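You operate a simulated robot arm through the tools that you are given. There is no shell and no other tool. Be economical: measure what you need, move in short steps, check, and stop when the job is done.

The job below is to be done with a simulated two-armed robot. You get a single attempt, and the scene is never put back.

## Task
Slide the chair away from the broom closet, switch off the lamp inside and shut the door again.
Fine: the chair goes to the wall beside the grey bin.
Where things are to end (x, y in the base frame): chair within 0.06 m of [0.65, -0.62].

It is judged by the outcome, as a careful person would: the job done as asked, and still so three seconds after it is handed in. It fails if anything else is knocked over, pushed out of place, dropped, spilled or broken.

## Robot
Two 7-joint arms with two-finger parallel grippers on one trunk, on a base that drives. Base frame: it is fixed to the floor where the robot stands at the start and does not move with it; the origin is under the middle of the robot, x ahead of it, y to its left, z up. Readings come in m, degrees, newtons and seconds.
The left shoulder is at the start at [0.05, 0.187, 1.11], the right one opposite. With the tool pointing down near the work surface each hand reaches from about 0.1 to 0.34 m from the robot's upright axis, wherever it stands, measured 20 degrees to its own side. Places, roughly: broom closet door [1, 0.2, 0.9]; garden valve [1.1, -0.2, 1]; lamp switch [1.1, 0, 1.2]; pressure knob [1.1, -0.2, 1.2]. Payload 3.43 kg a hand.
Tool frame (each hand has its own): the origin (TCP) lies between the finger pads and is the grasp point; the fingertips stand 0.03 m ahead of it; z points along the fingers, y is the line along which they close. The gripper opens to 0.094 m. The fingers are 0.028 m wide and 0.01 m thick; the gripper's body (0.05 by 0.096 m) begins 0.055 m behind the TCP.
Orientation is that of the tool frame in the base frame, as a unit quaternion [w, x, y, z]. With the fingers straight down and closing along the base's y, the tool's x points along the base's -x, its y along +y and its z along -z.

## Interface
- The arms move only by the tool drive_tool. It takes "left_targets", "right_targets" or both (then of equal length, played together; a hand with none holds still); each is text: rows parted by semicolons, each of 6 numbers parted by spaces: the shift along the tool's x, y, z in m, then the turn, a rotation vector about the tool's x, y, z in degrees. In form: x y z ax ay az; .... A call has 1 to 12 rows; each row is the pose to reach, as a shift and turn from the pose commanded when the call began, along the tool's axes at that moment. "left_jaw" and "right_jaw" are, for a hand that has rows, the finger opening in m, from 0 to 0.094, set as the call begins (left out, the last holds). A row lasts 0.2 s, in which the tool goes at most 0.05 m and 8.6 degrees; a call with a longer step from one row to the next is refused whole, and so is a gripper value outside its range. Where a pose cannot be reached the arm comes as near as it can. A force on the tool above 40 N (or 10 N above the force at the start of the call, whichever is more), or a blocked arm, ends the call early, and 0.2 s more pass. Each finger travels about 0.153 m/s and halts on what it meets, pressing with about 45 N; the grip force reading is that of the motor and also rises with nothing between the fingers. The clock runs only during rows and for 0.2 s after the last one: add rows that repeat a pose to give the fingers time. It gives the time, the measured TCP pose, the force on the tool (base axes), the opening and the grip force at its end, in the units of the frame above (readings bear some noise), with the torque about the TCP (base axes, N m) and any sound that the robot's microphone picked up.
- Cameras (640 x 400 px; columns grow to the right, rows downward): "scene" is now at [0.1311, 0.0411, 1.2569]; the picture's right is [0.48, -0.88, 0.00], its down [-0.62, -0.33, -0.71] and it looks along [0.63, 0.34, -0.70] (base axes); focal length 214 px, centre (320, 200). "left" rides on the left gripper at [0.076, -0.014, -0.103] in its tool frame; the picture's right is [0.18, 0.98, 0.00], its down [-0.75, 0.14, -0.64] and it looks along [-0.63, 0.12, 0.77] (tool axes); focal length 243 px, centre (320, 200). "right" rides on the right gripper at [0.076, 0.014, -0.103] in its tool frame; the picture's right is [-0.18, 0.98, 0.00], its down [-0.75, -0.14, -0.64] and it looks along [-0.63, -0.12, 0.77] (tool axes); focal length 243 px, centre (320, 200). There is no depth. A picture from a camera that has moved, and an enlarged one, comes with that camera's place and axes in the base frame and with its lens.
- snapshot(camera): a new picture of that camera. It takes no simulated time.
- raise_lower(by): slides the trunk up (or, below 0, down) by that many m; the arms and the scene camera ride with it, the base frame stays. It gives what a move gives, with no picture.
- drive_base(legs): drives the robot by 1 to 6 legs, each [ahead, left, turn to the left] in m, m and degrees, along the robot's own axes; the way and the turn of a leg run together, so that a leg with both is an arc; at most 1.5 m and 180 degrees a leg. The arms and the cameras ride along, it lands a little off, and it stops where it bumps. It gives what a move gives.
- pan_tilt(pan, tilt): turns the head with the scene camera to pan (to the left, within 80 degrees either way) and tilt (down, from -29 to 69), counted from straight ahead of the robot. It gives what a move gives.
- zoom(camera, box): a new picture of the part [left, top, right, bottom] of that camera's present view, enlarged. It takes no simulated time.
- hand_in(): hands the job in; it is judged then, once.

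Go step by step. Nothing tells you exact positions but the pictures and the camera data: compare them with the known pose of the tool, close in by small moves and look again before you grip or let go. The budget is 120 turns and 108 pictures, counting those below and the enlarged ones. Unless the task says otherwise, let go and move clear before handing in, and close with one line.

The tools are called after "Request:" as a command line: name --argument value ..., lists and objects as JSON in quotes. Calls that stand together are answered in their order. drive_tool: Moves the arms, as the interface text tells. Its arguments: {"type":"object","properties":{"left_targets":{"type":"string"},"left_jaw":{"type":"number"},"right_targets":{"type":"string"},"right_jaw":{"type":"number"}},"required":[]} The other tools are called the same way: raise_lower (by) slides the trunk up or down; drive_base (legs) drives the base; pan_tilt (pan, tilt) turns the head that bears the scene camera; snapshot (camera) takes a picture; zoom (camera, box) takes an enlarged picture of a part of a camera's view; hand_in () hands the job in.

At the start:

```text
clock: 0.0
left_tool_pos: [0.3839, 0.1265, 1.0003]
left_ee_rot: [0.0, -0.001, 1.0, -0.001]
left_contact_force: [-0.8, 0.1, 0.3]
left_ft_torque: [0.0, -0.01, -0.01]
left_finger_gap: 0.0941
left_grip_force: 0.0
right_tool_pos: [0.3577, -0.1848, 1.0004]
right_ee_rot: [0.0, 0.0, 1.0, 0.0]
right_contact_force: [0.5, -0.1, -0.6]
right_ft_torque: [-0.03, 0.04, -0.01]
right_finger_gap: 0.0939
right_grip_force: 0.0
trunk travel left (down, up): [-0.325, 0.107]
robot x, y, heading: [0.0011, 0.0016, 0.2]
head pan, tilt: [28.4, 44.5]
```

scene: 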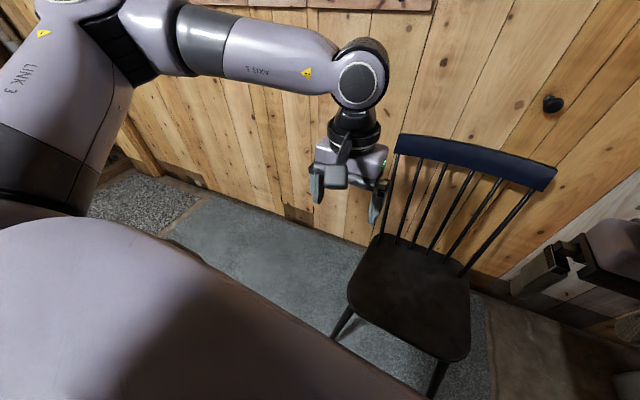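
right: 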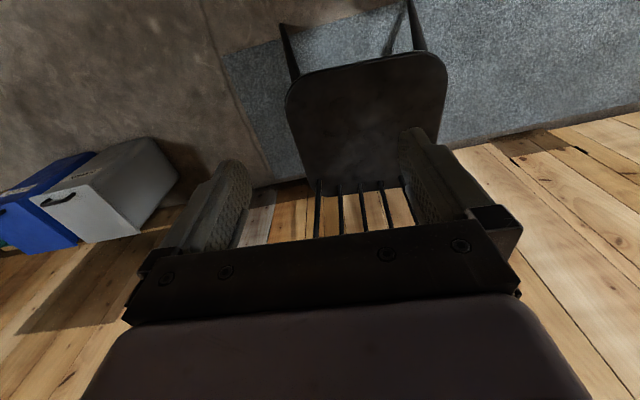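
left: 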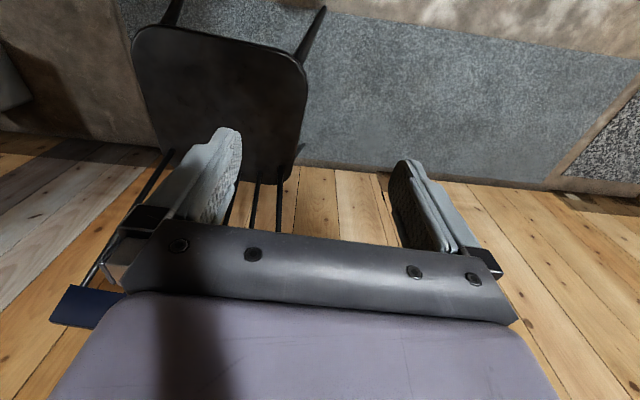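

I see the chair in front of the wooden door with a black knob. I look around first to place the door, the switch, and the bins.

Request:
pan_tilt --pan 0 --tilt 25

Request:
snapshot --camera "scene"

Request:
pan_tilt --pan -45 --tilt 40

Request:
snapshot --camera "scene"

```text
clock: 0.9
left_tool_pos: [0.3845, 0.1261, 0.9995]
left_ee_rot: [0.001, -0.001, 1.0, 0.0]
left_contact_force: [-0.2, 0.6, 0.0]
left_ft_torque: [0.01, 0.04, 0.01]
left_finger_gap: 0.0939
left_grip_force: 0.0
right_tool_pos: [0.3585, -0.1842, 1.001]
right_ee_rot: [-0.001, 0.0, 1.0, 0.0]
right_contact_force: [-0.7, -0.6, -0.7]
right_ft_torque: [0.0, 0.02, 0.0]
right_finger_gap: 0.094
right_grip_force: 0.0
trunk travel left (down, up): [-0.325, 0.107]
robot x, y, heading: [-0.0018, -0.0025, 0.1]
head pan, tilt: [0.0, 25.0]
```

```text
104 pictures are left
camera scene: at [0.1513, 0.0023, 1.2866], right [0.0, -1.0, 0.0], down [-0.42, 0.0, -0.91], along [0.91, 0.0, -0.42], focal length 214 px, centre (320, 200)
```

scene: 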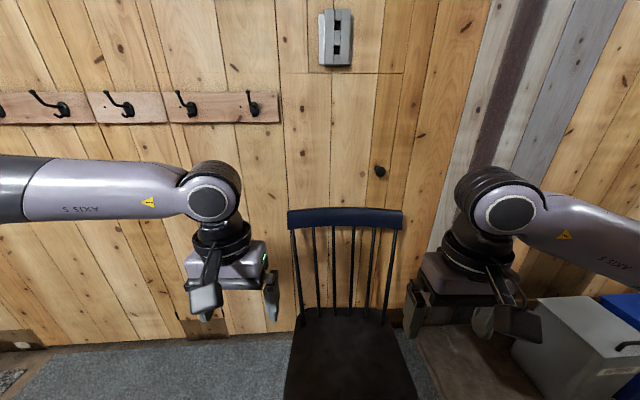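

```text
clock: 2.0
left_tool_pos: [0.383, 0.1264, 1.0001]
left_ee_rot: [0.001, -0.001, 1.0, 0.0]
left_contact_force: [1.1, 0.5, -0.5]
left_ft_torque: [0.0, 0.02, 0.01]
left_finger_gap: 0.0941
left_grip_force: 0.1
right_tool_pos: [0.358, -0.1845, 1.0001]
right_ee_rot: [0.0, 0.0, 1.0, 0.0]
right_contact_force: [-0.4, 0.1, 0.9]
right_ft_torque: [-0.02, 0.03, -0.01]
right_finger_gap: 0.0939
right_grip_force: 0.2
trunk travel left (down, up): [-0.325, 0.107]
robot x, y, heading: [-0.0027, 0.0008, -0.0]
head pan, tilt: [-45.0, 40.0]
```

```text
103 pictures are left
camera scene: at [0.1194, -0.0579, 1.2634], right [-0.71, -0.71, 0.0], down [-0.45, 0.45, -0.77], along [0.54, -0.54, -0.64], focal length 214 px, centre (320, 200)
```

scene: 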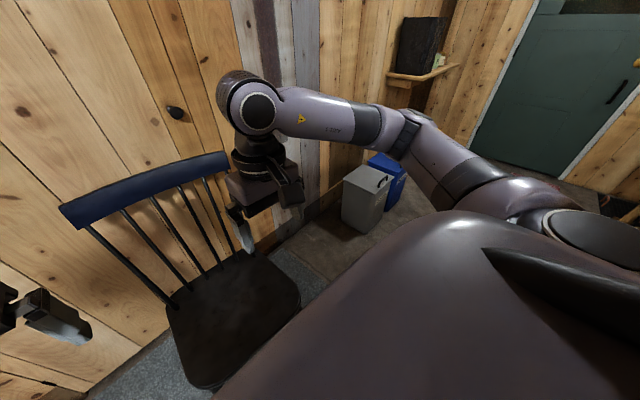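

The door knob is near (0.9, -0.22, 1.06), and the chair stands in front of it. I look closer at the door edges and at the chair and bins on the floor.

Request:
pan_tilt --pan 0 --tilt 12

Request:
zoom --camera "scene" --box '[160, 60, 480, 260]'

Request:
pan_tilt --pan 0 --tilt 60

Request:
snapshot --camera "scene"

```text
clock: 3.2
left_tool_pos: [0.383, 0.1269, 0.9999]
left_ee_rot: [0.001, -0.001, 1.0, 0.001]
left_contact_force: [-0.3, 0.1, -0.3]
left_ft_torque: [-0.03, -0.01, 0.02]
left_finger_gap: 0.0943
left_grip_force: 0.0
right_tool_pos: [0.3576, -0.1853, 0.9998]
right_ee_rot: [0.0, 0.0, 1.0, 0.001]
right_contact_force: [0.1, -0.7, -0.3]
right_ft_torque: [0.02, 0.0, 0.04]
right_finger_gap: 0.0942
right_grip_force: 0.1
trunk travel left (down, up): [-0.325, 0.107]
robot x, y, heading: [-0.0024, -0.004, -0.1]
head pan, tilt: [0.0, 12.0]
```

```text
2.00 times, centred on (320, 160) of scene
camera zoom: at [0.1524, 0.0021, 1.3078], right [0.0, -1.0, 0.0], down [-0.21, 0.0, -0.98], along [0.98, 0.0, -0.21], focal length 429 px, centre (320, 280)
```

zoom: 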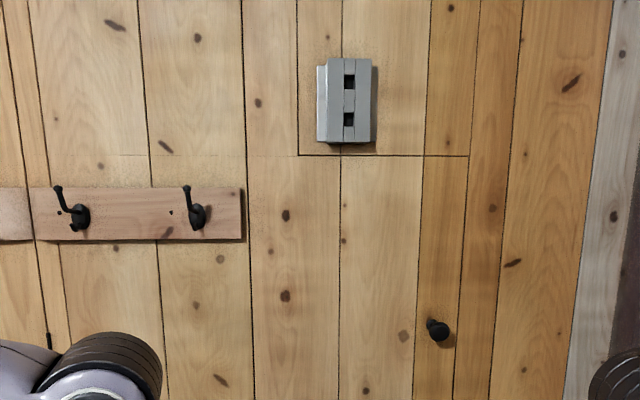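

```text
clock: 4.3
left_tool_pos: [0.3845, 0.126, 1.0005]
left_ee_rot: [0.0, 0.0, 1.0, 0.0]
left_contact_force: [-0.2, -0.3, -0.7]
left_ft_torque: [-0.02, -0.02, 0.01]
left_finger_gap: 0.0937
left_grip_force: 0.0
right_tool_pos: [0.3587, -0.1855, 0.9998]
right_ee_rot: [0.0, -0.001, 1.0, 0.0]
right_contact_force: [-0.3, 1.3, 0.8]
right_ft_torque: [-0.02, -0.01, 0.0]
right_finger_gap: 0.0939
right_grip_force: 0.1
trunk travel left (down, up): [-0.325, 0.107]
robot x, y, heading: [0.0036, 0.0031, -0.2]
head pan, tilt: [0.0, 60.0]
```

```text
101 pictures are left
camera scene: at [0.1259, 0.0022, 1.2367], right [0.0, -1.0, 0.0], down [-0.87, 0.0, -0.5], along [0.5, 0.0, -0.87], focal length 214 px, centre (320, 200)
```

scene: 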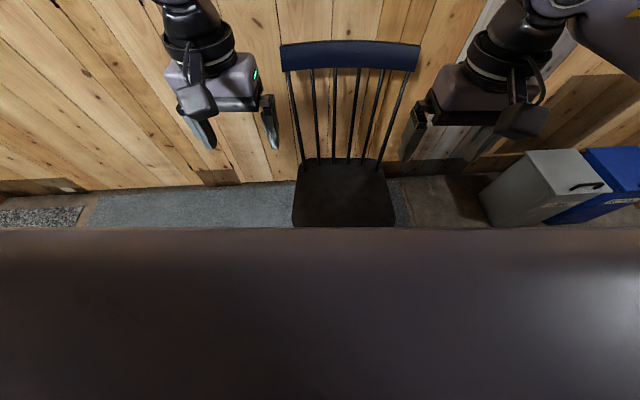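

The chair faces me: its seat centre is about (0.6, -0.1) and the rail about (0.87, -0.09, 0.87). The door is right behind it, with the knob at y of about -0.22. My plan is to hold both outer back posts low with horizontal hands and drive sideways about 0.52 m, so first I level both hands while moving ahead.

Request:
drive_tool --left_targets "-0.02 0 0 0 -8.2 0; -0.04 0 0 0 -16.4 0; -0.06 0 0 0 -24.6 0; -0.08 0 0 0 -32.8 0; -0.10 0 0 0 -41 0; -0.12 0 0 0 -49.2 0; -0.14 0 0 0 -57.4 0; -0.16 0 0 0 -65.6 0; -0.18 0 0 0 -73.8 0; -0.20 0 0 0 -82 0; -0.21 0 0 0 -90 0" --right_targets "-0.02 0 0 0 -8.2 0; -0.04 0 0 0 -16.4 0; -0.06 0 0 0 -24.6 0; -0.08 0 0 0 -32.8 0; -0.10 0 0 0 -41 0; -0.12 0 0 0 -49.2 0; -0.14 0 0 0 -57.4 0; -0.16 0 0 0 -65.6 0; -0.18 0 0 0 -73.8 0; -0.20 0 0 0 -82 0; -0.21 0 0 0 -90 0"

Request:
pan_tilt --pan 0 --tilt 45

Request:
snapshot --camera "scene"

Request:
snapshot --camera "left"

```text
clock: 6.7
left_tool_pos: [0.5882, 0.0945, 1.0189]
left_ee_rot: [0.705, -0.005, 0.709, 0.005]
left_contact_force: [-0.4, 0.1, 0.1]
left_ft_torque: [0.0, 0.01, 0.03]
left_finger_gap: 0.0939
left_grip_force: 0.0
left hand out of reach, approached as far as the arm can: row 11
right_tool_pos: [0.5243, -0.1866, 0.999]
right_ee_rot: [0.562, 0.001, 0.827, 0.0]
right_contact_force: [-0.4, 0.8, 0.0]
right_ft_torque: [0.06, 0.03, 0.05]
right_finger_gap: 0.094
right_grip_force: 0.0
right hand out of reach, approached as far as the arm can: row 9, 10, 11
trunk travel left (down, up): [-0.325, 0.107]
robot x, y, heading: [-0.003, -0.0005, 0.1]
head pan, tilt: [0.0, 60.0]
```

```text
clock: 7.5
left_tool_pos: [0.5879, 0.0939, 1.0176]
left_ee_rot: [0.704, -0.006, 0.71, 0.006]
left_contact_force: [-0.3, 0.2, -0.5]
left_ft_torque: [-0.01, -0.02, 0.01]
left_finger_gap: 0.0939
left_grip_force: 0.1
right_tool_pos: [0.5254, -0.1851, 0.9996]
right_ee_rot: [0.561, 0.0, 0.828, 0.0]
right_contact_force: [-1.0, 0.2, -0.2]
right_ft_torque: [-0.01, 0.04, 0.0]
right_finger_gap: 0.0941
right_grip_force: 0.0
trunk travel left (down, up): [-0.325, 0.107]
robot x, y, heading: [-0.0015, 0.0, 0.1]
head pan, tilt: [0.0, 45.0]
```

```text
100 pictures are left
camera scene: at [0.1405, 0.0022, 1.256], right [0.0, -1.0, 0.0], down [-0.71, 0.0, -0.71], along [0.71, 0.0, -0.71], focal length 214 px, centre (320, 200)
```

scene: 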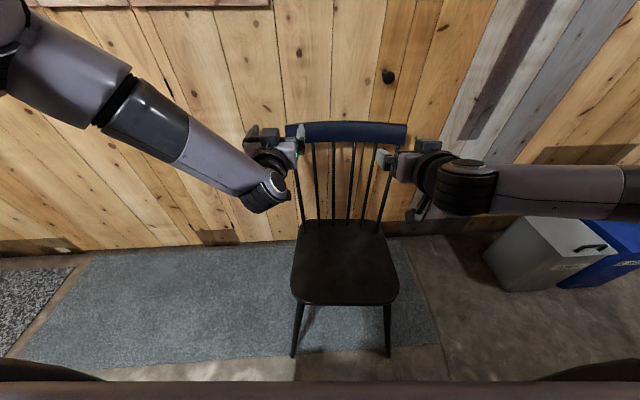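

```text
99 pictures are left
camera left: at [0.4856, 0.0789, 0.9413], right [-0.02, 0.98, -0.18], down [-0.64, 0.13, 0.76], along [0.77, 0.13, 0.62], focal length 243 px, centre (320, 200)
```

left: 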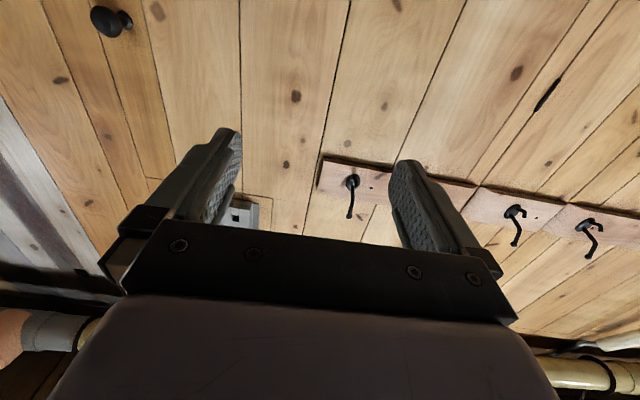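

The chair and walls are clear: the wall is at x of about 1.0, and the rail has about 0.12 m of room behind it. I lower the trunk to bring the hands to post height.

Request:
raise_lower --by -0.3

Request:
drive_tool --right_targets "0 0 0 0 -8 0; 0 0 0 0 -16 0; 0 0 0 0 -22 0"

Request:
snapshot --camera "scene"

```text
clock: 10.5
left_tool_pos: [0.5879, 0.0954, 0.7178]
left_ee_rot: [0.704, -0.005, 0.71, 0.005]
left_contact_force: [-0.6, 0.6, 0.6]
left_ft_torque: [0.02, -0.04, -0.02]
left_finger_gap: 0.094
left_grip_force: 0.0
right_tool_pos: [0.5252, -0.1847, 0.7009]
right_ee_rot: [0.561, -0.002, 0.828, 0.002]
right_contact_force: [-0.6, -0.5, -0.9]
right_ft_torque: [-0.01, -0.02, 0.0]
right_finger_gap: 0.094
right_grip_force: 0.1
trunk travel left (down, up): [-0.025, 0.407]
robot x, y, heading: [-0.0001, -0.0018, -0.2]
head pan, tilt: [0.0, 45.0]
```

```text
clock: 11.3
left_tool_pos: [0.5881, 0.0955, 0.7177]
left_ee_rot: [0.703, -0.007, 0.711, 0.006]
left_contact_force: [0.2, 0.0, -0.2]
left_ft_torque: [-0.02, -0.02, -0.02]
left_finger_gap: 0.0941
left_grip_force: 0.2
right_tool_pos: [0.5244, -0.1847, 0.6995]
right_ee_rot: [0.561, -0.001, 0.828, 0.001]
right_contact_force: [0.8, 0.2, 0.1]
right_ft_torque: [0.02, 0.02, 0.01]
right_finger_gap: 0.0942
right_grip_force: 0.1
right hand out of reach, approached as far as the arm can: row 1, 2, 3
trunk travel left (down, up): [-0.025, 0.407]
robot x, y, heading: [-0.0013, -0.0029, -0.1]
head pan, tilt: [0.0, 45.0]
```

```text
98 pictures are left
camera scene: at [0.1405, 0.0022, 0.9561], right [0.0, -1.0, 0.0], down [-0.71, 0.0, -0.71], along [0.71, 0.0, -0.71], focal length 214 px, centre (320, 200)
```

scene: 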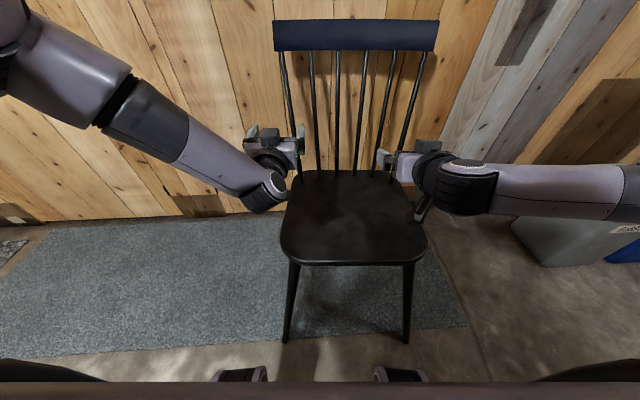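

I zoom on the posts and fingers to find the exact lateral offsets.

Request:
zoom --camera "scene" --box '[240, 80, 480, 230]'

Request:
snapshot --camera "right"

```text
2.67 times, centred on (360, 155) of scene
camera zoom: at [0.1405, 0.0022, 0.9561], right [0.0, -1.0, 0.0], down [-0.71, 0.0, -0.71], along [0.71, 0.0, -0.71], focal length 572 px, centre (213, 320)
```

zoom: 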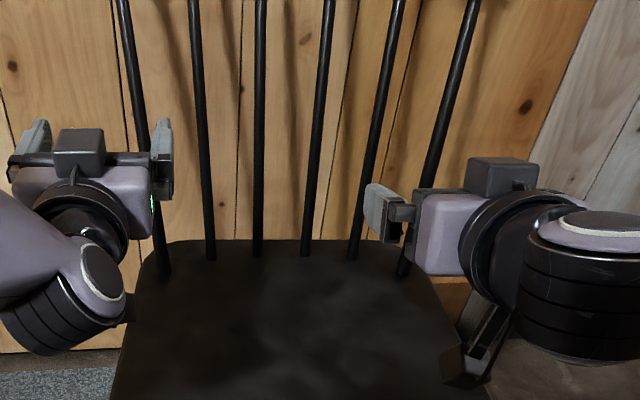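

```text
96 pictures are left
camera right: at [0.4026, -0.17, 0.666], right [0.07, 0.98, 0.17], down [-0.32, -0.14, 0.94], along [0.95, -0.12, 0.3], focal length 243 px, centre (320, 200)
```

right: 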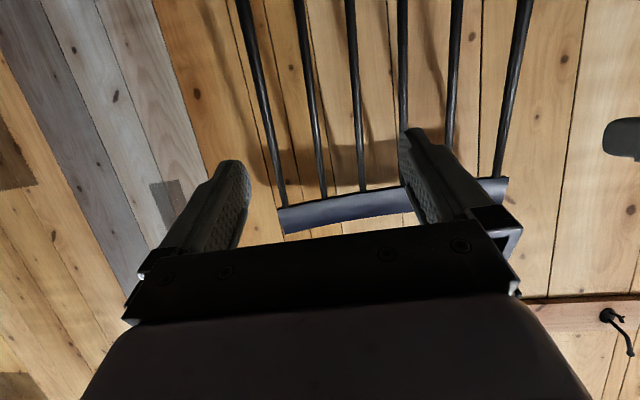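

The right post is at about (0.815, -0.288, 0.66), the left post at (0.825, 0.096, 0.69), and the neighbouring spindles are 0.08 m inward. I line up both hands and advance, stopping just short.

Request:
drive_tool --left_targets "0 0 0.04 0 0 0; 0 0 0.06 0 0 0; 0 0 0.08 0 0 0; 0.005 0 0.10 0 0 0; 0.01 0 0.13 0 0 0; 0.02 0 0.16 0 0 0" --right_targets "0 -0.045 0 0 0 0; 0 -0.08 0.02 0 0 0; -0.01 -0.103 0.06 0 0 0; -0.025 -0.103 0.10 0 0 0; -0.04 -0.103 0.145 0 0 0; -0.055 -0.103 0.19 0 0 0" --left_jaw 0.07 --right_jaw 0.07

Request:
snapshot --camera "scene"

Request:
snapshot --camera "right"

Request:
snapshot --camera "left"

```text
clock: 12.7
left_tool_pos: [0.7504, 0.0871, 0.7028]
left_ee_rot: [0.701, -0.009, 0.713, 0.009]
left_contact_force: [0.2, -0.1, 0.0]
left_ft_torque: [0.03, 0.05, -0.01]
left_finger_gap: 0.0702
left_grip_force: 0.1
left hand out of reach, approached as far as the arm can: row 1, 2, 3, 4, 5, 6
right_tool_pos: [0.723, -0.2872, 0.6813]
right_ee_rot: [0.561, 0.0, 0.828, 0.0]
right_contact_force: [0.6, -0.1, 0.6]
right_ft_torque: [-0.02, 0.03, 0.05]
right_finger_gap: 0.0699
right_grip_force: 0.0
trunk travel left (down, up): [-0.025, 0.407]
robot x, y, heading: [-0.0004, 0.0015, 0.0]
head pan, tilt: [0.0, 45.0]
```

```text
95 pictures are left
camera scene: at [0.1404, 0.0022, 0.9561], right [0.0, -1.0, 0.0], down [-0.71, 0.0, -0.71], along [0.71, 0.0, -0.71], focal length 214 px, centre (320, 200)
```

scene: 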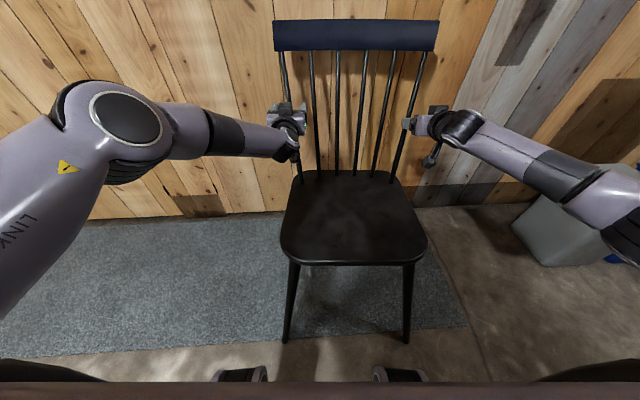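

```text
94 pictures are left
camera right: at [0.6, -0.2726, 0.6475], right [0.07, 0.98, 0.17], down [-0.32, -0.14, 0.94], along [0.95, -0.12, 0.3], focal length 243 px, centre (320, 200)
```

right: 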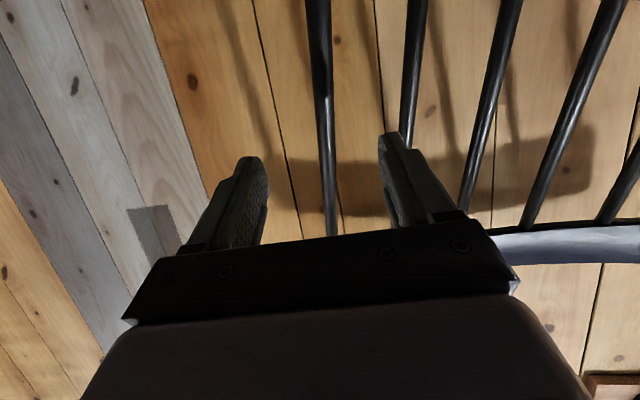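

```text
93 pictures are left
camera left: at [0.6476, 0.0701, 0.6286], right [-0.03, 0.98, -0.18], down [-0.63, 0.13, 0.76], along [0.77, 0.14, 0.62], focal length 243 px, centre (320, 200)
```

left: 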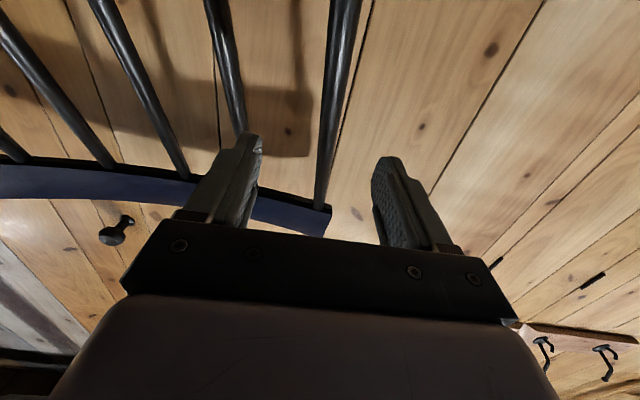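

Both posts sit between the open fingers. I advance the last bit.

Request:
drive_tool --left_targets "0 0.004 0.025 0 0 0; 0 0.008 0.05 0 0 0; 0 0.008 0.075 0 0 0" --right_targets "0 0 0.03 0 0 0; 0 0 0.065 0 0 0; 0 0 0.095 0 0 0"

Request:
snapshot --camera "right"

Request:
snapshot --camera "left"

```text
clock: 13.5
left_tool_pos: [0.7967, 0.0976, 0.7053]
left_ee_rot: [0.703, -0.006, 0.711, 0.006]
left_contact_force: [-0.1, -0.8, 0.2]
left_ft_torque: [0.03, 0.01, 0.03]
left_finger_gap: 0.0702
left_grip_force: 0.0
left hand out of reach, approached as far as the arm can: row 2, 3
right_tool_pos: [0.8053, -0.2866, 0.6485]
right_ee_rot: [0.563, -0.001, 0.827, 0.001]
right_contact_force: [-1.6, 0.5, 0.0]
right_ft_torque: [0.03, -0.01, 0.02]
right_finger_gap: 0.0698
right_grip_force: 0.0
right hand out of reach, approached as far as the arm can: row 3
trunk travel left (down, up): [-0.025, 0.407]
robot x, y, heading: [0.0034, 0.0002, 0.2]
head pan, tilt: [0.0, 45.0]
```

```text
92 pictures are left
camera right: at [0.6825, -0.2732, 0.6148], right [0.07, 0.98, 0.17], down [-0.32, -0.14, 0.94], along [0.95, -0.12, 0.31], focal length 243 px, centre (320, 200)
```

right: 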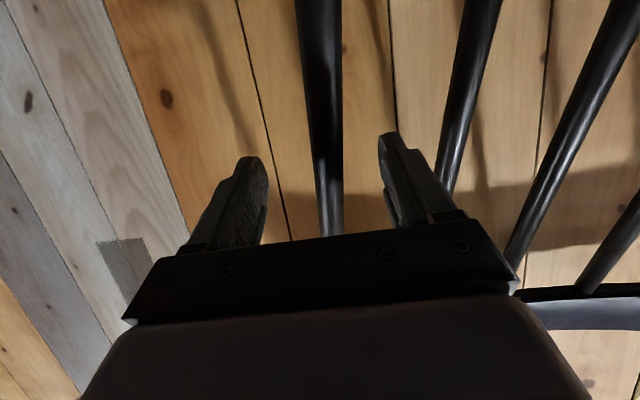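

```text
91 pictures are left
camera left: at [0.6935, 0.0803, 0.6289], right [-0.02, 0.98, -0.18], down [-0.64, 0.13, 0.76], along [0.77, 0.13, 0.62], focal length 243 px, centre (320, 200)
```

left: 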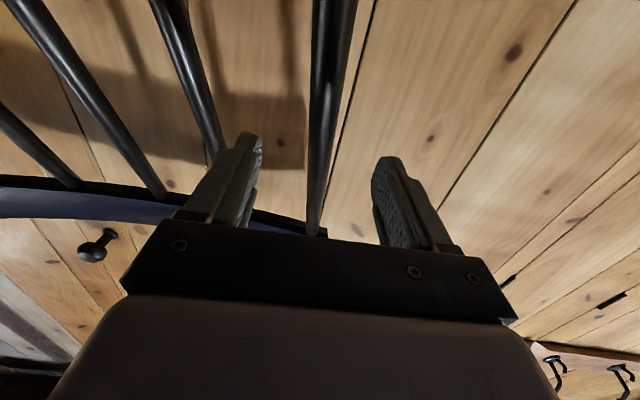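

The left hand is slightly short of its post at its reach limit, so I drive the base ahead 2.5 cm, then close both.

Request:
drive_base --legs '[[0.025, 0, 0]]'

Request:
drive_tool --left_targets "0 0 0 0 0 0; 0 0 0 0 0 0; 0 0 0 0 0 0" --right_targets "0 0 0 0 0 0; 0 0 0 0 0 0; 0 0 0 0 0 0" --left_jaw 0.0 --right_jaw 0.0

Request:
snapshot --camera "scene"

```text
clock: 14.3
left_tool_pos: [0.8208, 0.0972, 0.7066]
left_ee_rot: [0.704, -0.005, 0.71, 0.005]
left_contact_force: [0.4, -0.6, -0.1]
left_ft_torque: [0.0, 0.03, 0.02]
left_finger_gap: 0.0699
left_grip_force: 0.1
right_tool_pos: [0.8286, -0.287, 0.6485]
right_ee_rot: [0.561, -0.001, 0.828, 0.001]
right_contact_force: [0.1, -0.8, -0.5]
right_ft_torque: [0.01, 0.01, -0.03]
right_finger_gap: 0.0701
right_grip_force: 0.1
trunk travel left (down, up): [-0.025, 0.407]
robot x, y, heading: [0.0249, 0.0007, 0.1]
head pan, tilt: [0.0, 45.0]
```

```text
clock: 15.1
left_tool_pos: [0.8196, 0.0971, 0.7051]
left_ee_rot: [0.704, -0.007, 0.71, 0.003]
left_contact_force: [5.7, -7.6, 1.7]
left_ft_torque: [-1.65, 0.08, 0.52]
left_finger_gap: 0.0184
left_grip_force: 44.5
right_tool_pos: [0.8277, -0.2832, 0.6485]
right_ee_rot: [0.561, -0.001, 0.828, 0.004]
right_contact_force: [-5.0, 15.0, 0.4]
right_ft_torque: [1.1, -0.05, -0.69]
right_finger_gap: 0.0229
right_grip_force: 45.4
trunk travel left (down, up): [-0.025, 0.407]
robot x, y, heading: [0.0244, -0.0017, -0.2]
head pan, tilt: [0.0, 45.0]
```

```text
90 pictures are left
camera scene: at [0.1649, 0.0025, 0.9561], right [0.0, -1.0, 0.0], down [-0.71, 0.0, -0.71], along [0.71, 0.0, -0.71], focal length 214 px, centre (320, 200)
```

scene: 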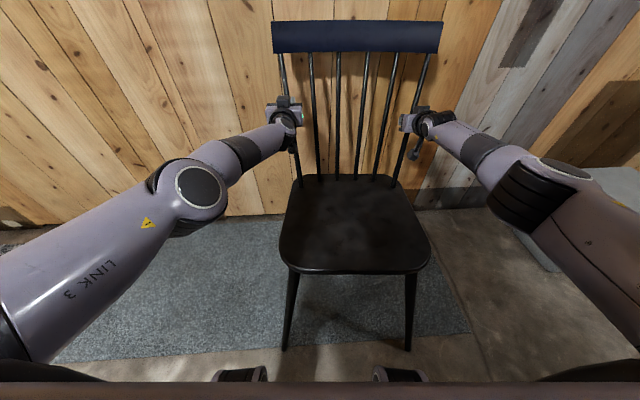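

Both posts are held (gaps 18 and 23 mm). I drag the chair a short test distance to the right first.

Request:
drive_base --legs '[[0, -0.1, 0]]'

Request:
snapshot --camera "scene"

```text
clock: 16.6
left_tool_pos: [0.8206, -0.0054, 0.7054]
left_ee_rot: [0.705, -0.005, 0.71, 0.004]
left_contact_force: [4.3, -15.0, 3.2]
left_ft_torque: [-1.38, -0.68, 0.46]
left_finger_gap: 0.0181
left_grip_force: 44.1
right_tool_pos: [0.829, -0.3852, 0.6479]
right_ee_rot: [0.561, -0.001, 0.828, 0.001]
right_contact_force: [1.5, 15.1, -0.3]
right_ft_torque: [0.95, 0.3, -0.57]
right_finger_gap: 0.0229
right_grip_force: 44.5
trunk travel left (down, up): [-0.025, 0.407]
robot x, y, heading: [0.0216, -0.0985, -0.1]
head pan, tilt: [0.0, 45.0]
```

```text
89 pictures are left
camera scene: at [0.1651, -0.0975, 0.9561], right [0.0, -1.0, 0.0], down [-0.71, 0.0, -0.71], along [0.71, 0.0, -0.71], focal length 214 px, centre (320, 200)
```

scene: 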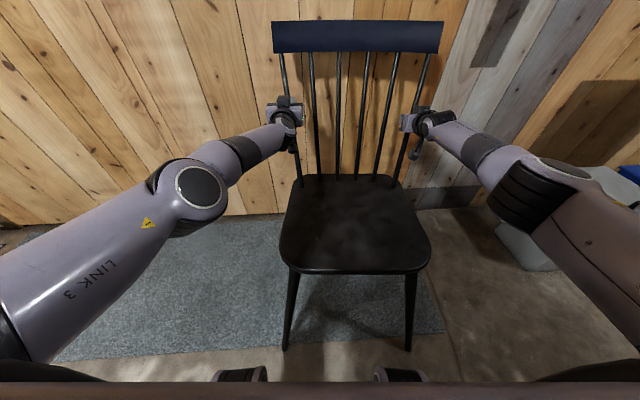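

The chair slides along upright. I continue, watching the bin.

Request:
drive_base --legs '[[0.015, -0.22, 0]]'

Request:
pan_tilt --pan -30 --tilt 50

Request:
snapshot --camera "scene"

```text
clock: 19.2
left_tool_pos: [0.8347, -0.2229, 0.7054]
left_ee_rot: [0.704, -0.004, 0.71, 0.003]
left_contact_force: [5.1, 1.9, 0.6]
left_ft_torque: [-1.37, 0.0, 0.54]
left_finger_gap: 0.0182
left_grip_force: 45.4
right_tool_pos: [0.8439, -0.6028, 0.6492]
right_ee_rot: [0.562, 0.001, 0.827, 0.001]
right_contact_force: [-1.3, 6.1, -0.4]
right_ft_torque: [1.04, 0.06, -0.46]
right_finger_gap: 0.0229
right_grip_force: 44.5
trunk travel left (down, up): [-0.025, 0.407]
robot x, y, heading: [0.0365, -0.318, 0.1]
head pan, tilt: [0.0, 45.0]
```

```text
clock: 20.1
left_tool_pos: [0.8352, -0.2223, 0.7051]
left_ee_rot: [0.704, -0.004, 0.71, 0.002]
left_contact_force: [2.1, -0.6, 0.1]
left_ft_torque: [-1.55, 0.48, 0.42]
left_finger_gap: 0.0181
left_grip_force: 44.9
right_tool_pos: [0.8423, -0.6036, 0.6485]
right_ee_rot: [0.561, -0.001, 0.828, 0.003]
right_contact_force: [1.1, 0.4, -0.2]
right_ft_torque: [1.25, 0.07, -0.45]
right_finger_gap: 0.0228
right_grip_force: 44.6
trunk travel left (down, up): [-0.025, 0.407]
robot x, y, heading: [0.0403, -0.315, 0.0]
head pan, tilt: [-30.0, 50.0]
```

```text
88 pictures are left
camera scene: at [0.1651, -0.3529, 0.9492], right [-0.5, -0.87, 0.0], down [-0.66, 0.38, -0.64], along [0.56, -0.32, -0.77], focal length 214 px, centre (320, 200)
```

scene: 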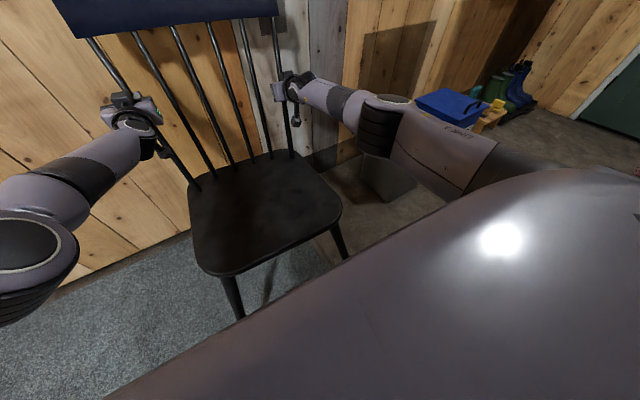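

The chair has moved 0.32 m. The bin top, at about z 0.45, lies below the arm, so I do the remaining 0.205 m.

Request:
drive_base --legs '[[0.01, -0.1, 0], [0.005, -0.105, 0]]'

Request:
snapshot --camera "scene"

Request:
pan_tilt --pan 0 --tilt 45

Request:
snapshot --camera "scene"

```text
clock: 22.9
left_tool_pos: [0.8499, -0.4322, 0.7052]
left_ee_rot: [0.703, -0.004, 0.711, 0.002]
left_contact_force: [4.2, -1.6, 0.1]
left_ft_torque: [-1.32, -0.44, 0.54]
left_finger_gap: 0.018
left_grip_force: 45.2
right_tool_pos: [0.8576, -0.8121, 0.6485]
right_ee_rot: [0.562, 0.002, 0.827, 0.0]
right_contact_force: [3.5, 0.5, -0.3]
right_ft_torque: [1.01, 0.27, -0.35]
right_finger_gap: 0.0229
right_grip_force: 44.8
trunk travel left (down, up): [-0.025, 0.407]
robot x, y, heading: [0.0507, -0.5234, -0.0]
head pan, tilt: [-30.0, 50.0]
```

```text
87 pictures are left
camera scene: at [0.1796, -0.5602, 0.9492], right [-0.5, -0.86, 0.0], down [-0.66, 0.39, -0.64], along [0.56, -0.32, -0.77], focal length 214 px, centre (320, 200)
```

scene: 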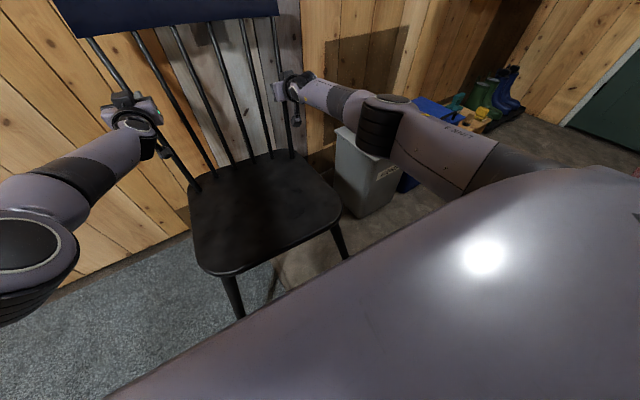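

```text
clock: 23.8
left_tool_pos: [0.8493, -0.4318, 0.7062]
left_ee_rot: [0.704, -0.004, 0.71, 0.001]
left_contact_force: [2.2, -0.5, 0.7]
left_ft_torque: [-1.54, 0.48, 0.42]
left_finger_gap: 0.0181
left_grip_force: 45.5
right_tool_pos: [0.8581, -0.8122, 0.648]
right_ee_rot: [0.562, 0.002, 0.827, 0.001]
right_contact_force: [3.0, 0.2, -0.9]
right_ft_torque: [1.22, 0.05, -0.46]
right_finger_gap: 0.0228
right_grip_force: 45.4
trunk travel left (down, up): [-0.025, 0.407]
robot x, y, heading: [0.0548, -0.5242, -0.1]
head pan, tilt: [0.0, 45.0]
```

```text
86 pictures are left
camera scene: at [0.1944, -0.5218, 0.956], right [0.0, -1.0, 0.0], down [-0.71, 0.0, -0.71], along [0.71, 0.0, -0.71], focal length 214 px, centre (320, 200)
```

scene: 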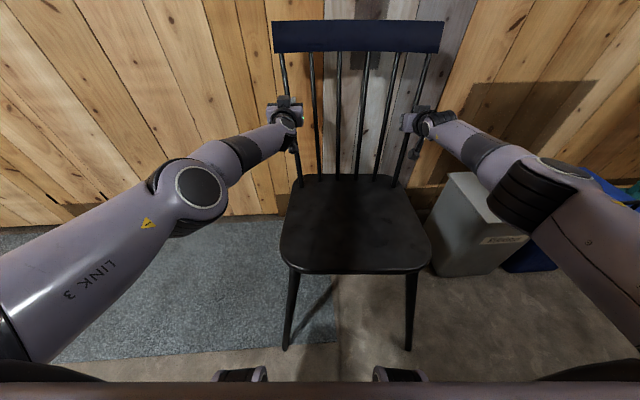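

The chair's seat centre is now near (0.63, -0.62). I open the fingers and back straight out.

Request:
drive_tool --left_targets "0 0 0 0 0 0; 0 0 0 0 0 0; 0 0 0 0 0 0" --right_targets "0 0 0 0 0 0; 0 0 0 0 0 0; 0 0 0 0 0 0" --left_jaw 0.07 --right_jaw 0.07

Request:
snapshot --camera "right"

Request:
snapshot --camera "left"

```text
clock: 24.6
left_tool_pos: [0.8478, -0.4326, 0.7056]
left_ee_rot: [0.703, -0.003, 0.711, 0.001]
left_contact_force: [0.1, -0.2, 0.1]
left_ft_torque: [-0.01, 0.0, 0.0]
left_finger_gap: 0.0699
left_grip_force: 0.2
right_tool_pos: [0.857, -0.8118, 0.6473]
right_ee_rot: [0.562, 0.001, 0.827, 0.0]
right_contact_force: [-0.4, 0.8, 0.1]
right_ft_torque: [-0.03, 0.01, 0.0]
right_finger_gap: 0.0697
right_grip_force: 0.0
trunk travel left (down, up): [-0.025, 0.407]
robot x, y, heading: [0.0545, -0.5248, -0.6]
head pan, tilt: [0.0, 45.0]
```

```text
85 pictures are left
camera right: at [0.7351, -0.7976, 0.6152], right [0.07, 0.98, 0.17], down [-0.32, -0.14, 0.94], along [0.95, -0.12, 0.3], focal length 243 px, centre (320, 200)
```

right: 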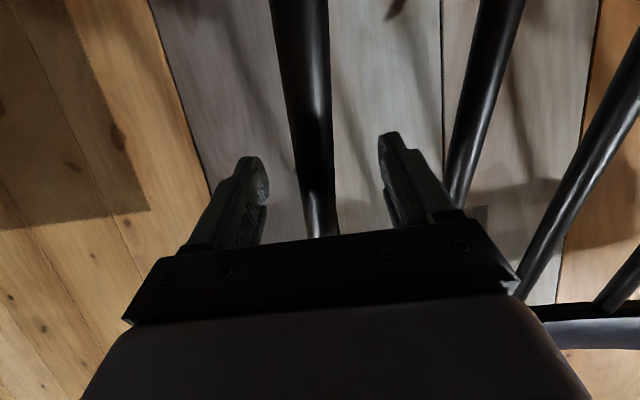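

```text
84 pictures are left
camera left: at [0.7467, -0.4479, 0.6297], right [-0.01, 0.98, -0.19], down [-0.64, 0.14, 0.76], along [0.77, 0.12, 0.62], focal length 243 px, centre (320, 200)
```

left: 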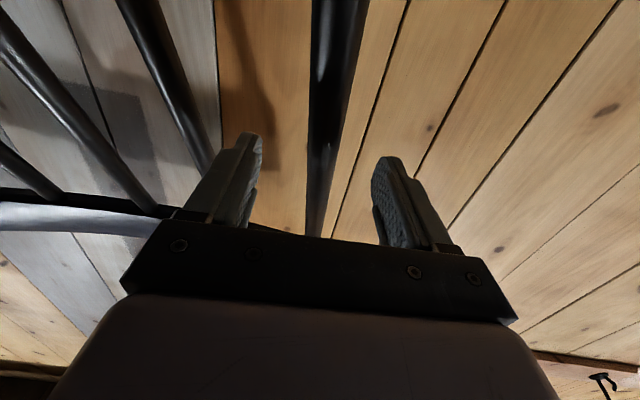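

The hands are open and clear. I back out, raise the trunk, and check the chair and door.

Request:
drive_base --legs '[[-0.3, 0, 0]]'

Request:
snapshot --camera "scene"

Request:
raise_lower --by 0.32

Request:
drive_base --legs '[[0, 0.4, 0]]'

Request:
pan_tilt --pan 15 --tilt 10

Request:
snapshot --camera "scene"

```text
clock: 26.7
left_tool_pos: [0.5481, -0.4331, 0.7057]
left_ee_rot: [0.703, -0.002, 0.711, 0.0]
left_contact_force: [0.1, -0.6, 0.5]
left_ft_torque: [-0.02, 0.01, -0.03]
left_finger_gap: 0.07
left_grip_force: 0.0
right_tool_pos: [0.5535, -0.8131, 0.6482]
right_ee_rot: [0.561, 0.003, 0.828, 0.0]
right_contact_force: [-0.1, 0.3, -0.1]
right_ft_torque: [-0.02, -0.04, 0.0]
right_finger_gap: 0.0699
right_grip_force: 0.1
trunk travel left (down, up): [-0.025, 0.407]
robot x, y, heading: [-0.2477, -0.523, -0.3]
head pan, tilt: [0.0, 45.0]
```

```text
83 pictures are left
camera scene: at [-0.1081, -0.5206, 0.9561], right [-0.01, -1.0, 0.0], down [-0.71, 0.01, -0.71], along [0.71, -0.01, -0.71], focal length 214 px, centre (320, 200)
```

scene: 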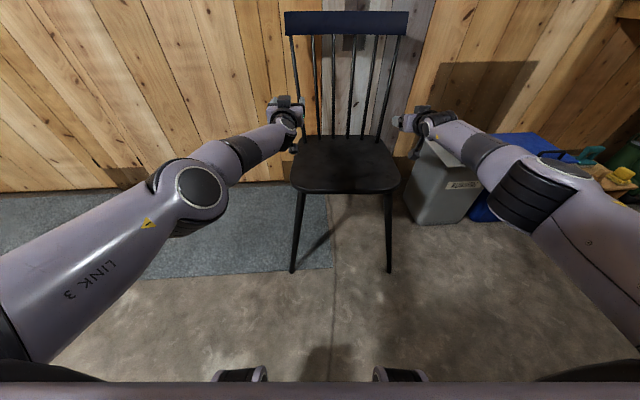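

```text
clock: 29.8
left_tool_pos: [0.5467, -0.4327, 1.0261]
left_ee_rot: [0.704, -0.002, 0.71, 0.0]
left_contact_force: [0.6, -0.5, -0.5]
left_ft_torque: [-0.03, 0.01, 0.01]
left_finger_gap: 0.0701
left_grip_force: 0.1
right_tool_pos: [0.5546, -0.814, 0.9677]
right_ee_rot: [0.561, 0.003, 0.828, -0.001]
right_contact_force: [-0.1, 0.4, -0.2]
right_ft_torque: [-0.01, 0.04, 0.0]
right_finger_gap: 0.07
right_grip_force: 0.0
trunk travel left (down, up): [-0.345, 0.087]
robot x, y, heading: [-0.2474, -0.5233, -0.5]
head pan, tilt: [0.0, 45.0]
```

```text
clock: 33.9
left_tool_pos: [0.5476, -0.0284, 1.0253]
left_ee_rot: [0.704, -0.005, 0.711, 0.003]
left_contact_force: [-0.3, -0.3, 0.0]
left_ft_torque: [0.03, 0.01, -0.03]
left_finger_gap: 0.0699
left_grip_force: 0.0
right_tool_pos: [0.5576, -0.4087, 0.9686]
right_ee_rot: [0.561, -0.001, 0.828, 0.002]
right_contact_force: [-0.9, -0.2, -0.7]
right_ft_torque: [0.01, 0.02, 0.03]
right_finger_gap: 0.0699
right_grip_force: 0.0
trunk travel left (down, up): [-0.345, 0.087]
robot x, y, heading: [-0.2495, -0.1259, 0.2]
head pan, tilt: [0.0, 45.0]
```

```text
clock: 34.9
left_tool_pos: [0.5475, -0.0283, 1.025]
left_ee_rot: [0.703, -0.006, 0.711, 0.004]
left_contact_force: [1.0, 0.6, -0.4]
left_ft_torque: [0.0, -0.03, 0.0]
left_finger_gap: 0.07
left_grip_force: 0.1
right_tool_pos: [0.5566, -0.4101, 0.9689]
right_ee_rot: [0.561, -0.001, 0.828, 0.003]
right_contact_force: [0.0, 0.3, 0.2]
right_ft_torque: [-0.03, 0.0, -0.02]
right_finger_gap: 0.07
right_grip_force: 0.1
trunk travel left (down, up): [-0.345, 0.087]
robot x, y, heading: [-0.2469, -0.1246, 0.1]
head pan, tilt: [15.0, 10.0]
```

```text
82 pictures are left
camera scene: at [-0.0989, -0.0988, 1.331], right [0.26, -0.97, 0.0], down [-0.17, -0.05, -0.98], along [0.95, 0.26, -0.17], focal length 214 px, centre (320, 200)
```

scene: 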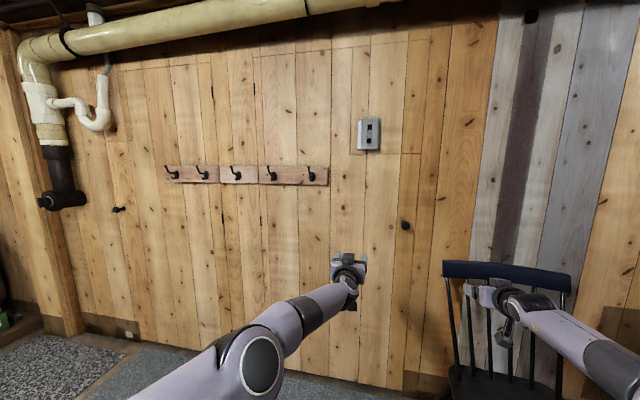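

The chair stands fine at its place. I zoom on the door wall to find the door's seams and hinges.

Request:
zoom --camera "scene" --box '[100, 30, 290, 150]'

Request:
zoom --camera "scene" --box '[100, 150, 290, 270]'

Request:
zoom --camera "scene" --box '[270, 90, 460, 210]'

Request:
zoom --camera "scene" --box '[270, 200, 460, 320]'

```text
3.33 times, centred on (195, 90) of scene
camera zoom: at [-0.0989, -0.0988, 1.331], right [0.26, -0.97, 0.0], down [-0.17, -0.05, -0.98], along [0.95, 0.26, -0.17], focal length 715 px, centre (737, 567)
```

zoom: 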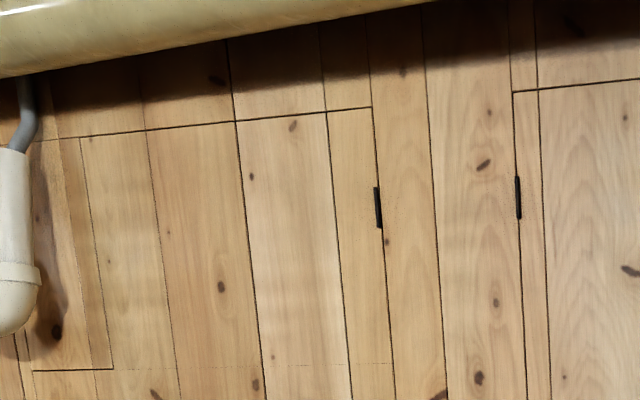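

```text
3.33 times, centred on (195, 210) of scene
camera zoom: at [-0.0989, -0.0988, 1.331], right [0.26, -0.97, 0.0], down [-0.17, -0.05, -0.98], along [0.95, 0.26, -0.17], focal length 715 px, centre (737, 167)
```

zoom: 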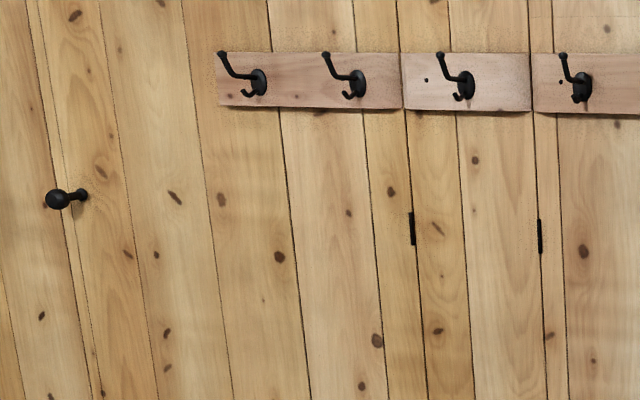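

```text
3.33 times, centred on (365, 150) of scene
camera zoom: at [-0.0989, -0.0988, 1.331], right [0.26, -0.97, 0.0], down [-0.17, -0.05, -0.98], along [0.95, 0.26, -0.17], focal length 715 px, centre (170, 367)
```

zoom: 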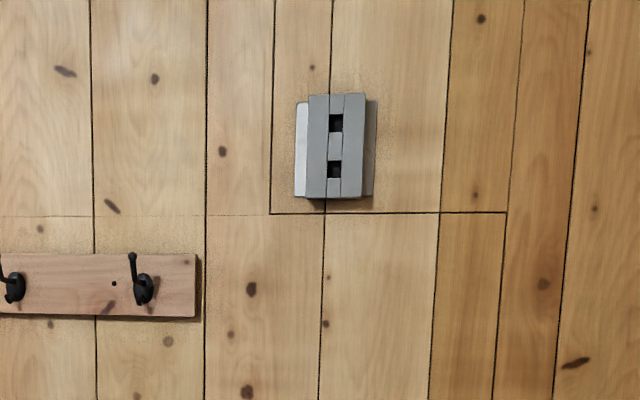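

```text
3.33 times, centred on (365, 260) of scene
camera zoom: at [-0.0989, -0.0988, 1.331], right [0.26, -0.97, 0.0], down [-0.17, -0.05, -0.98], along [0.95, 0.26, -0.17], focal length 715 px, centre (170, 0)
```

zoom: 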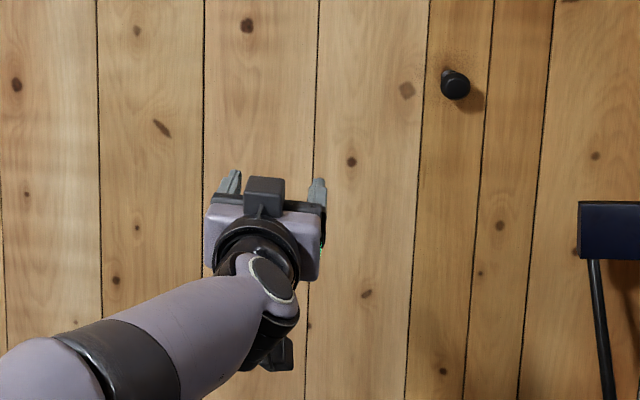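

There are two doors hinged back to back. Ours is the right one, with hinges at y of about 0.57 and the knob at y of about -0.235. I look closer at the grey box and the top seam.

Request:
zoom --camera "scene" --box '[340, 105, 404, 165]'

Request:
zoom --camera "scene" --box '[240, 10, 480, 160]'

```text
6.67 times, centred on (372, 135) of scene
camera zoom: at [-0.0989, -0.0988, 1.331], right [0.26, -0.97, 0.0], down [-0.17, -0.05, -0.98], along [0.95, 0.26, -0.17], focal length 1430 px, centre (-27, 633)
```

zoom: 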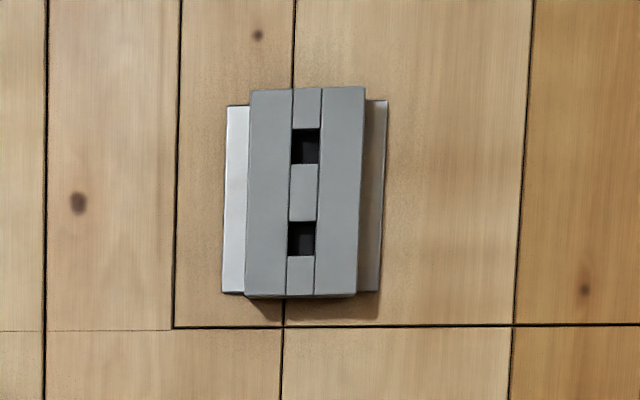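

```text
2.67 times, centred on (360, 85) of scene
camera zoom: at [-0.0989, -0.0988, 1.331], right [0.26, -0.97, 0.0], down [-0.17, -0.05, -0.98], along [0.95, 0.26, -0.17], focal length 572 px, centre (213, 507)
```

zoom: 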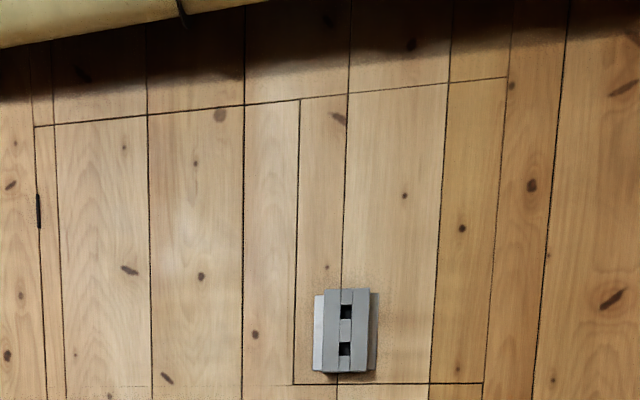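

The door's right edge is just right of the knob. I tuck the left arm back to its first pose and pull the right hand in, levelling it for gripping the knob.

Request:
drive_tool --left_targets "0 0 -0.04 0 8 0; 0 0 -0.08 0 16 0; 0 0 -0.12 0 24 0; 0 0.005 -0.16 0 32 0; 0 0.01 -0.20 0 40 0; 0 0.015 -0.24 0 48 0; 0 0.02 -0.28 0 56 0; 0 0.025 -0.32 0 64 0; 0 0.03 -0.35 0 72 0; 0 0.03 -0.38 0 80 0; 0 0.03 -0.40 0 88 0" --right_targets "0 0.01 -0.03 0 0 0; 0 0.02 -0.06 0 0 0; 0 0.03 -0.09 0 0 0; 0 0.04 -0.12 0 0 0; 0 0.04 -0.12 0 -7 0; 0 0.04 -0.12 0 -14 0; 0 0.04 -0.12 0 -22 0; 0 0.04 -0.12 0 -22 0; 0 0.04 -0.12 0 -22 0; 0 0.04 -0.12 0 -22 0; 0 0.04 -0.12 0 -22 0" --right_jaw 0.08

```text
clock: 37.3
left_tool_pos: [0.1479, -0.0036, 1.0305]
left_ee_rot: [0.012, -0.006, 1.0, -0.001]
left_contact_force: [0.1, 0.1, 1.1]
left_ft_torque: [0.04, 0.0, 0.03]
left_finger_gap: 0.0699
left_grip_force: 0.1
right_tool_pos: [0.4442, -0.3708, 1.0125]
right_ee_rot: [0.586, -0.001, 0.81, 0.002]
right_contact_force: [-0.2, 0.3, 0.5]
right_ft_torque: [0.03, 0.02, 0.01]
right_finger_gap: 0.08
right_grip_force: 0.1
right hand out of reach, approached as far as the arm can: row 5, 6, 7, 8, 9, 10, 11
trunk travel left (down, up): [-0.345, 0.087]
robot x, y, heading: [-0.2478, -0.1259, -0.0]
head pan, tilt: [15.0, 10.0]
```

The right hand is near level. I roll it 90° so the fingers close vertically on the knob.

Request:
drive_tool --right_targets "0 0 0 0 0 8.2; 0 0 0 0 0 16.4; 0 0 0 0 0 24.6; 0 0 0 0 0 32.8; 0 0 0 0 0 41; 0 0 0 0 0 49.2; 0 0 0 0 0 57.4; 0 0 0 0 0 65.6; 0 0 0 0 0 73.8; 0 0 0 0 0 82; 0 0 0 0 0 90"

Request:
snapshot --camera "right"

```text
clock: 39.7
left_tool_pos: [0.1488, -0.0037, 1.0304]
left_ee_rot: [0.012, -0.006, 1.0, -0.002]
left_contact_force: [-0.4, 0.0, -0.1]
left_ft_torque: [-0.01, 0.0, -0.02]
left_finger_gap: 0.0699
left_grip_force: 0.0
right_tool_pos: [0.4459, -0.3707, 1.0134]
right_ee_rot: [0.412, 0.572, 0.574, 0.417]
right_contact_force: [0.4, 0.0, 0.0]
right_ft_torque: [0.0, -0.02, -0.03]
right_finger_gap: 0.0798
right_grip_force: 0.1
trunk travel left (down, up): [-0.345, 0.087]
robot x, y, heading: [-0.246, -0.1291, 0.4]
head pan, tilt: [15.0, 10.0]
```

```text
75 pictures are left
camera right: at [0.354, -0.2939, 1.0587], right [0.31, -0.19, 0.93], down [-0.65, -0.76, 0.06], along [0.69, -0.63, -0.36], focal length 243 px, centre (320, 200)
```

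right: 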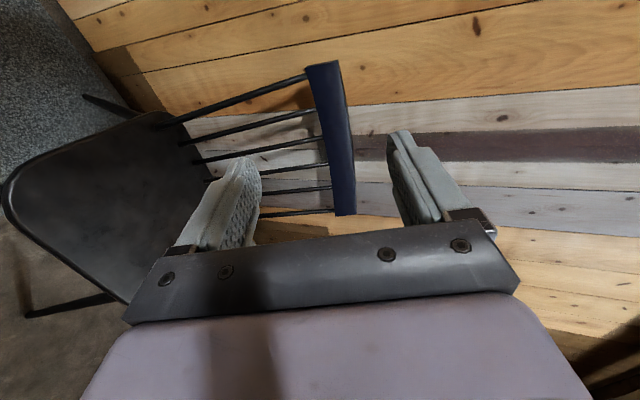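

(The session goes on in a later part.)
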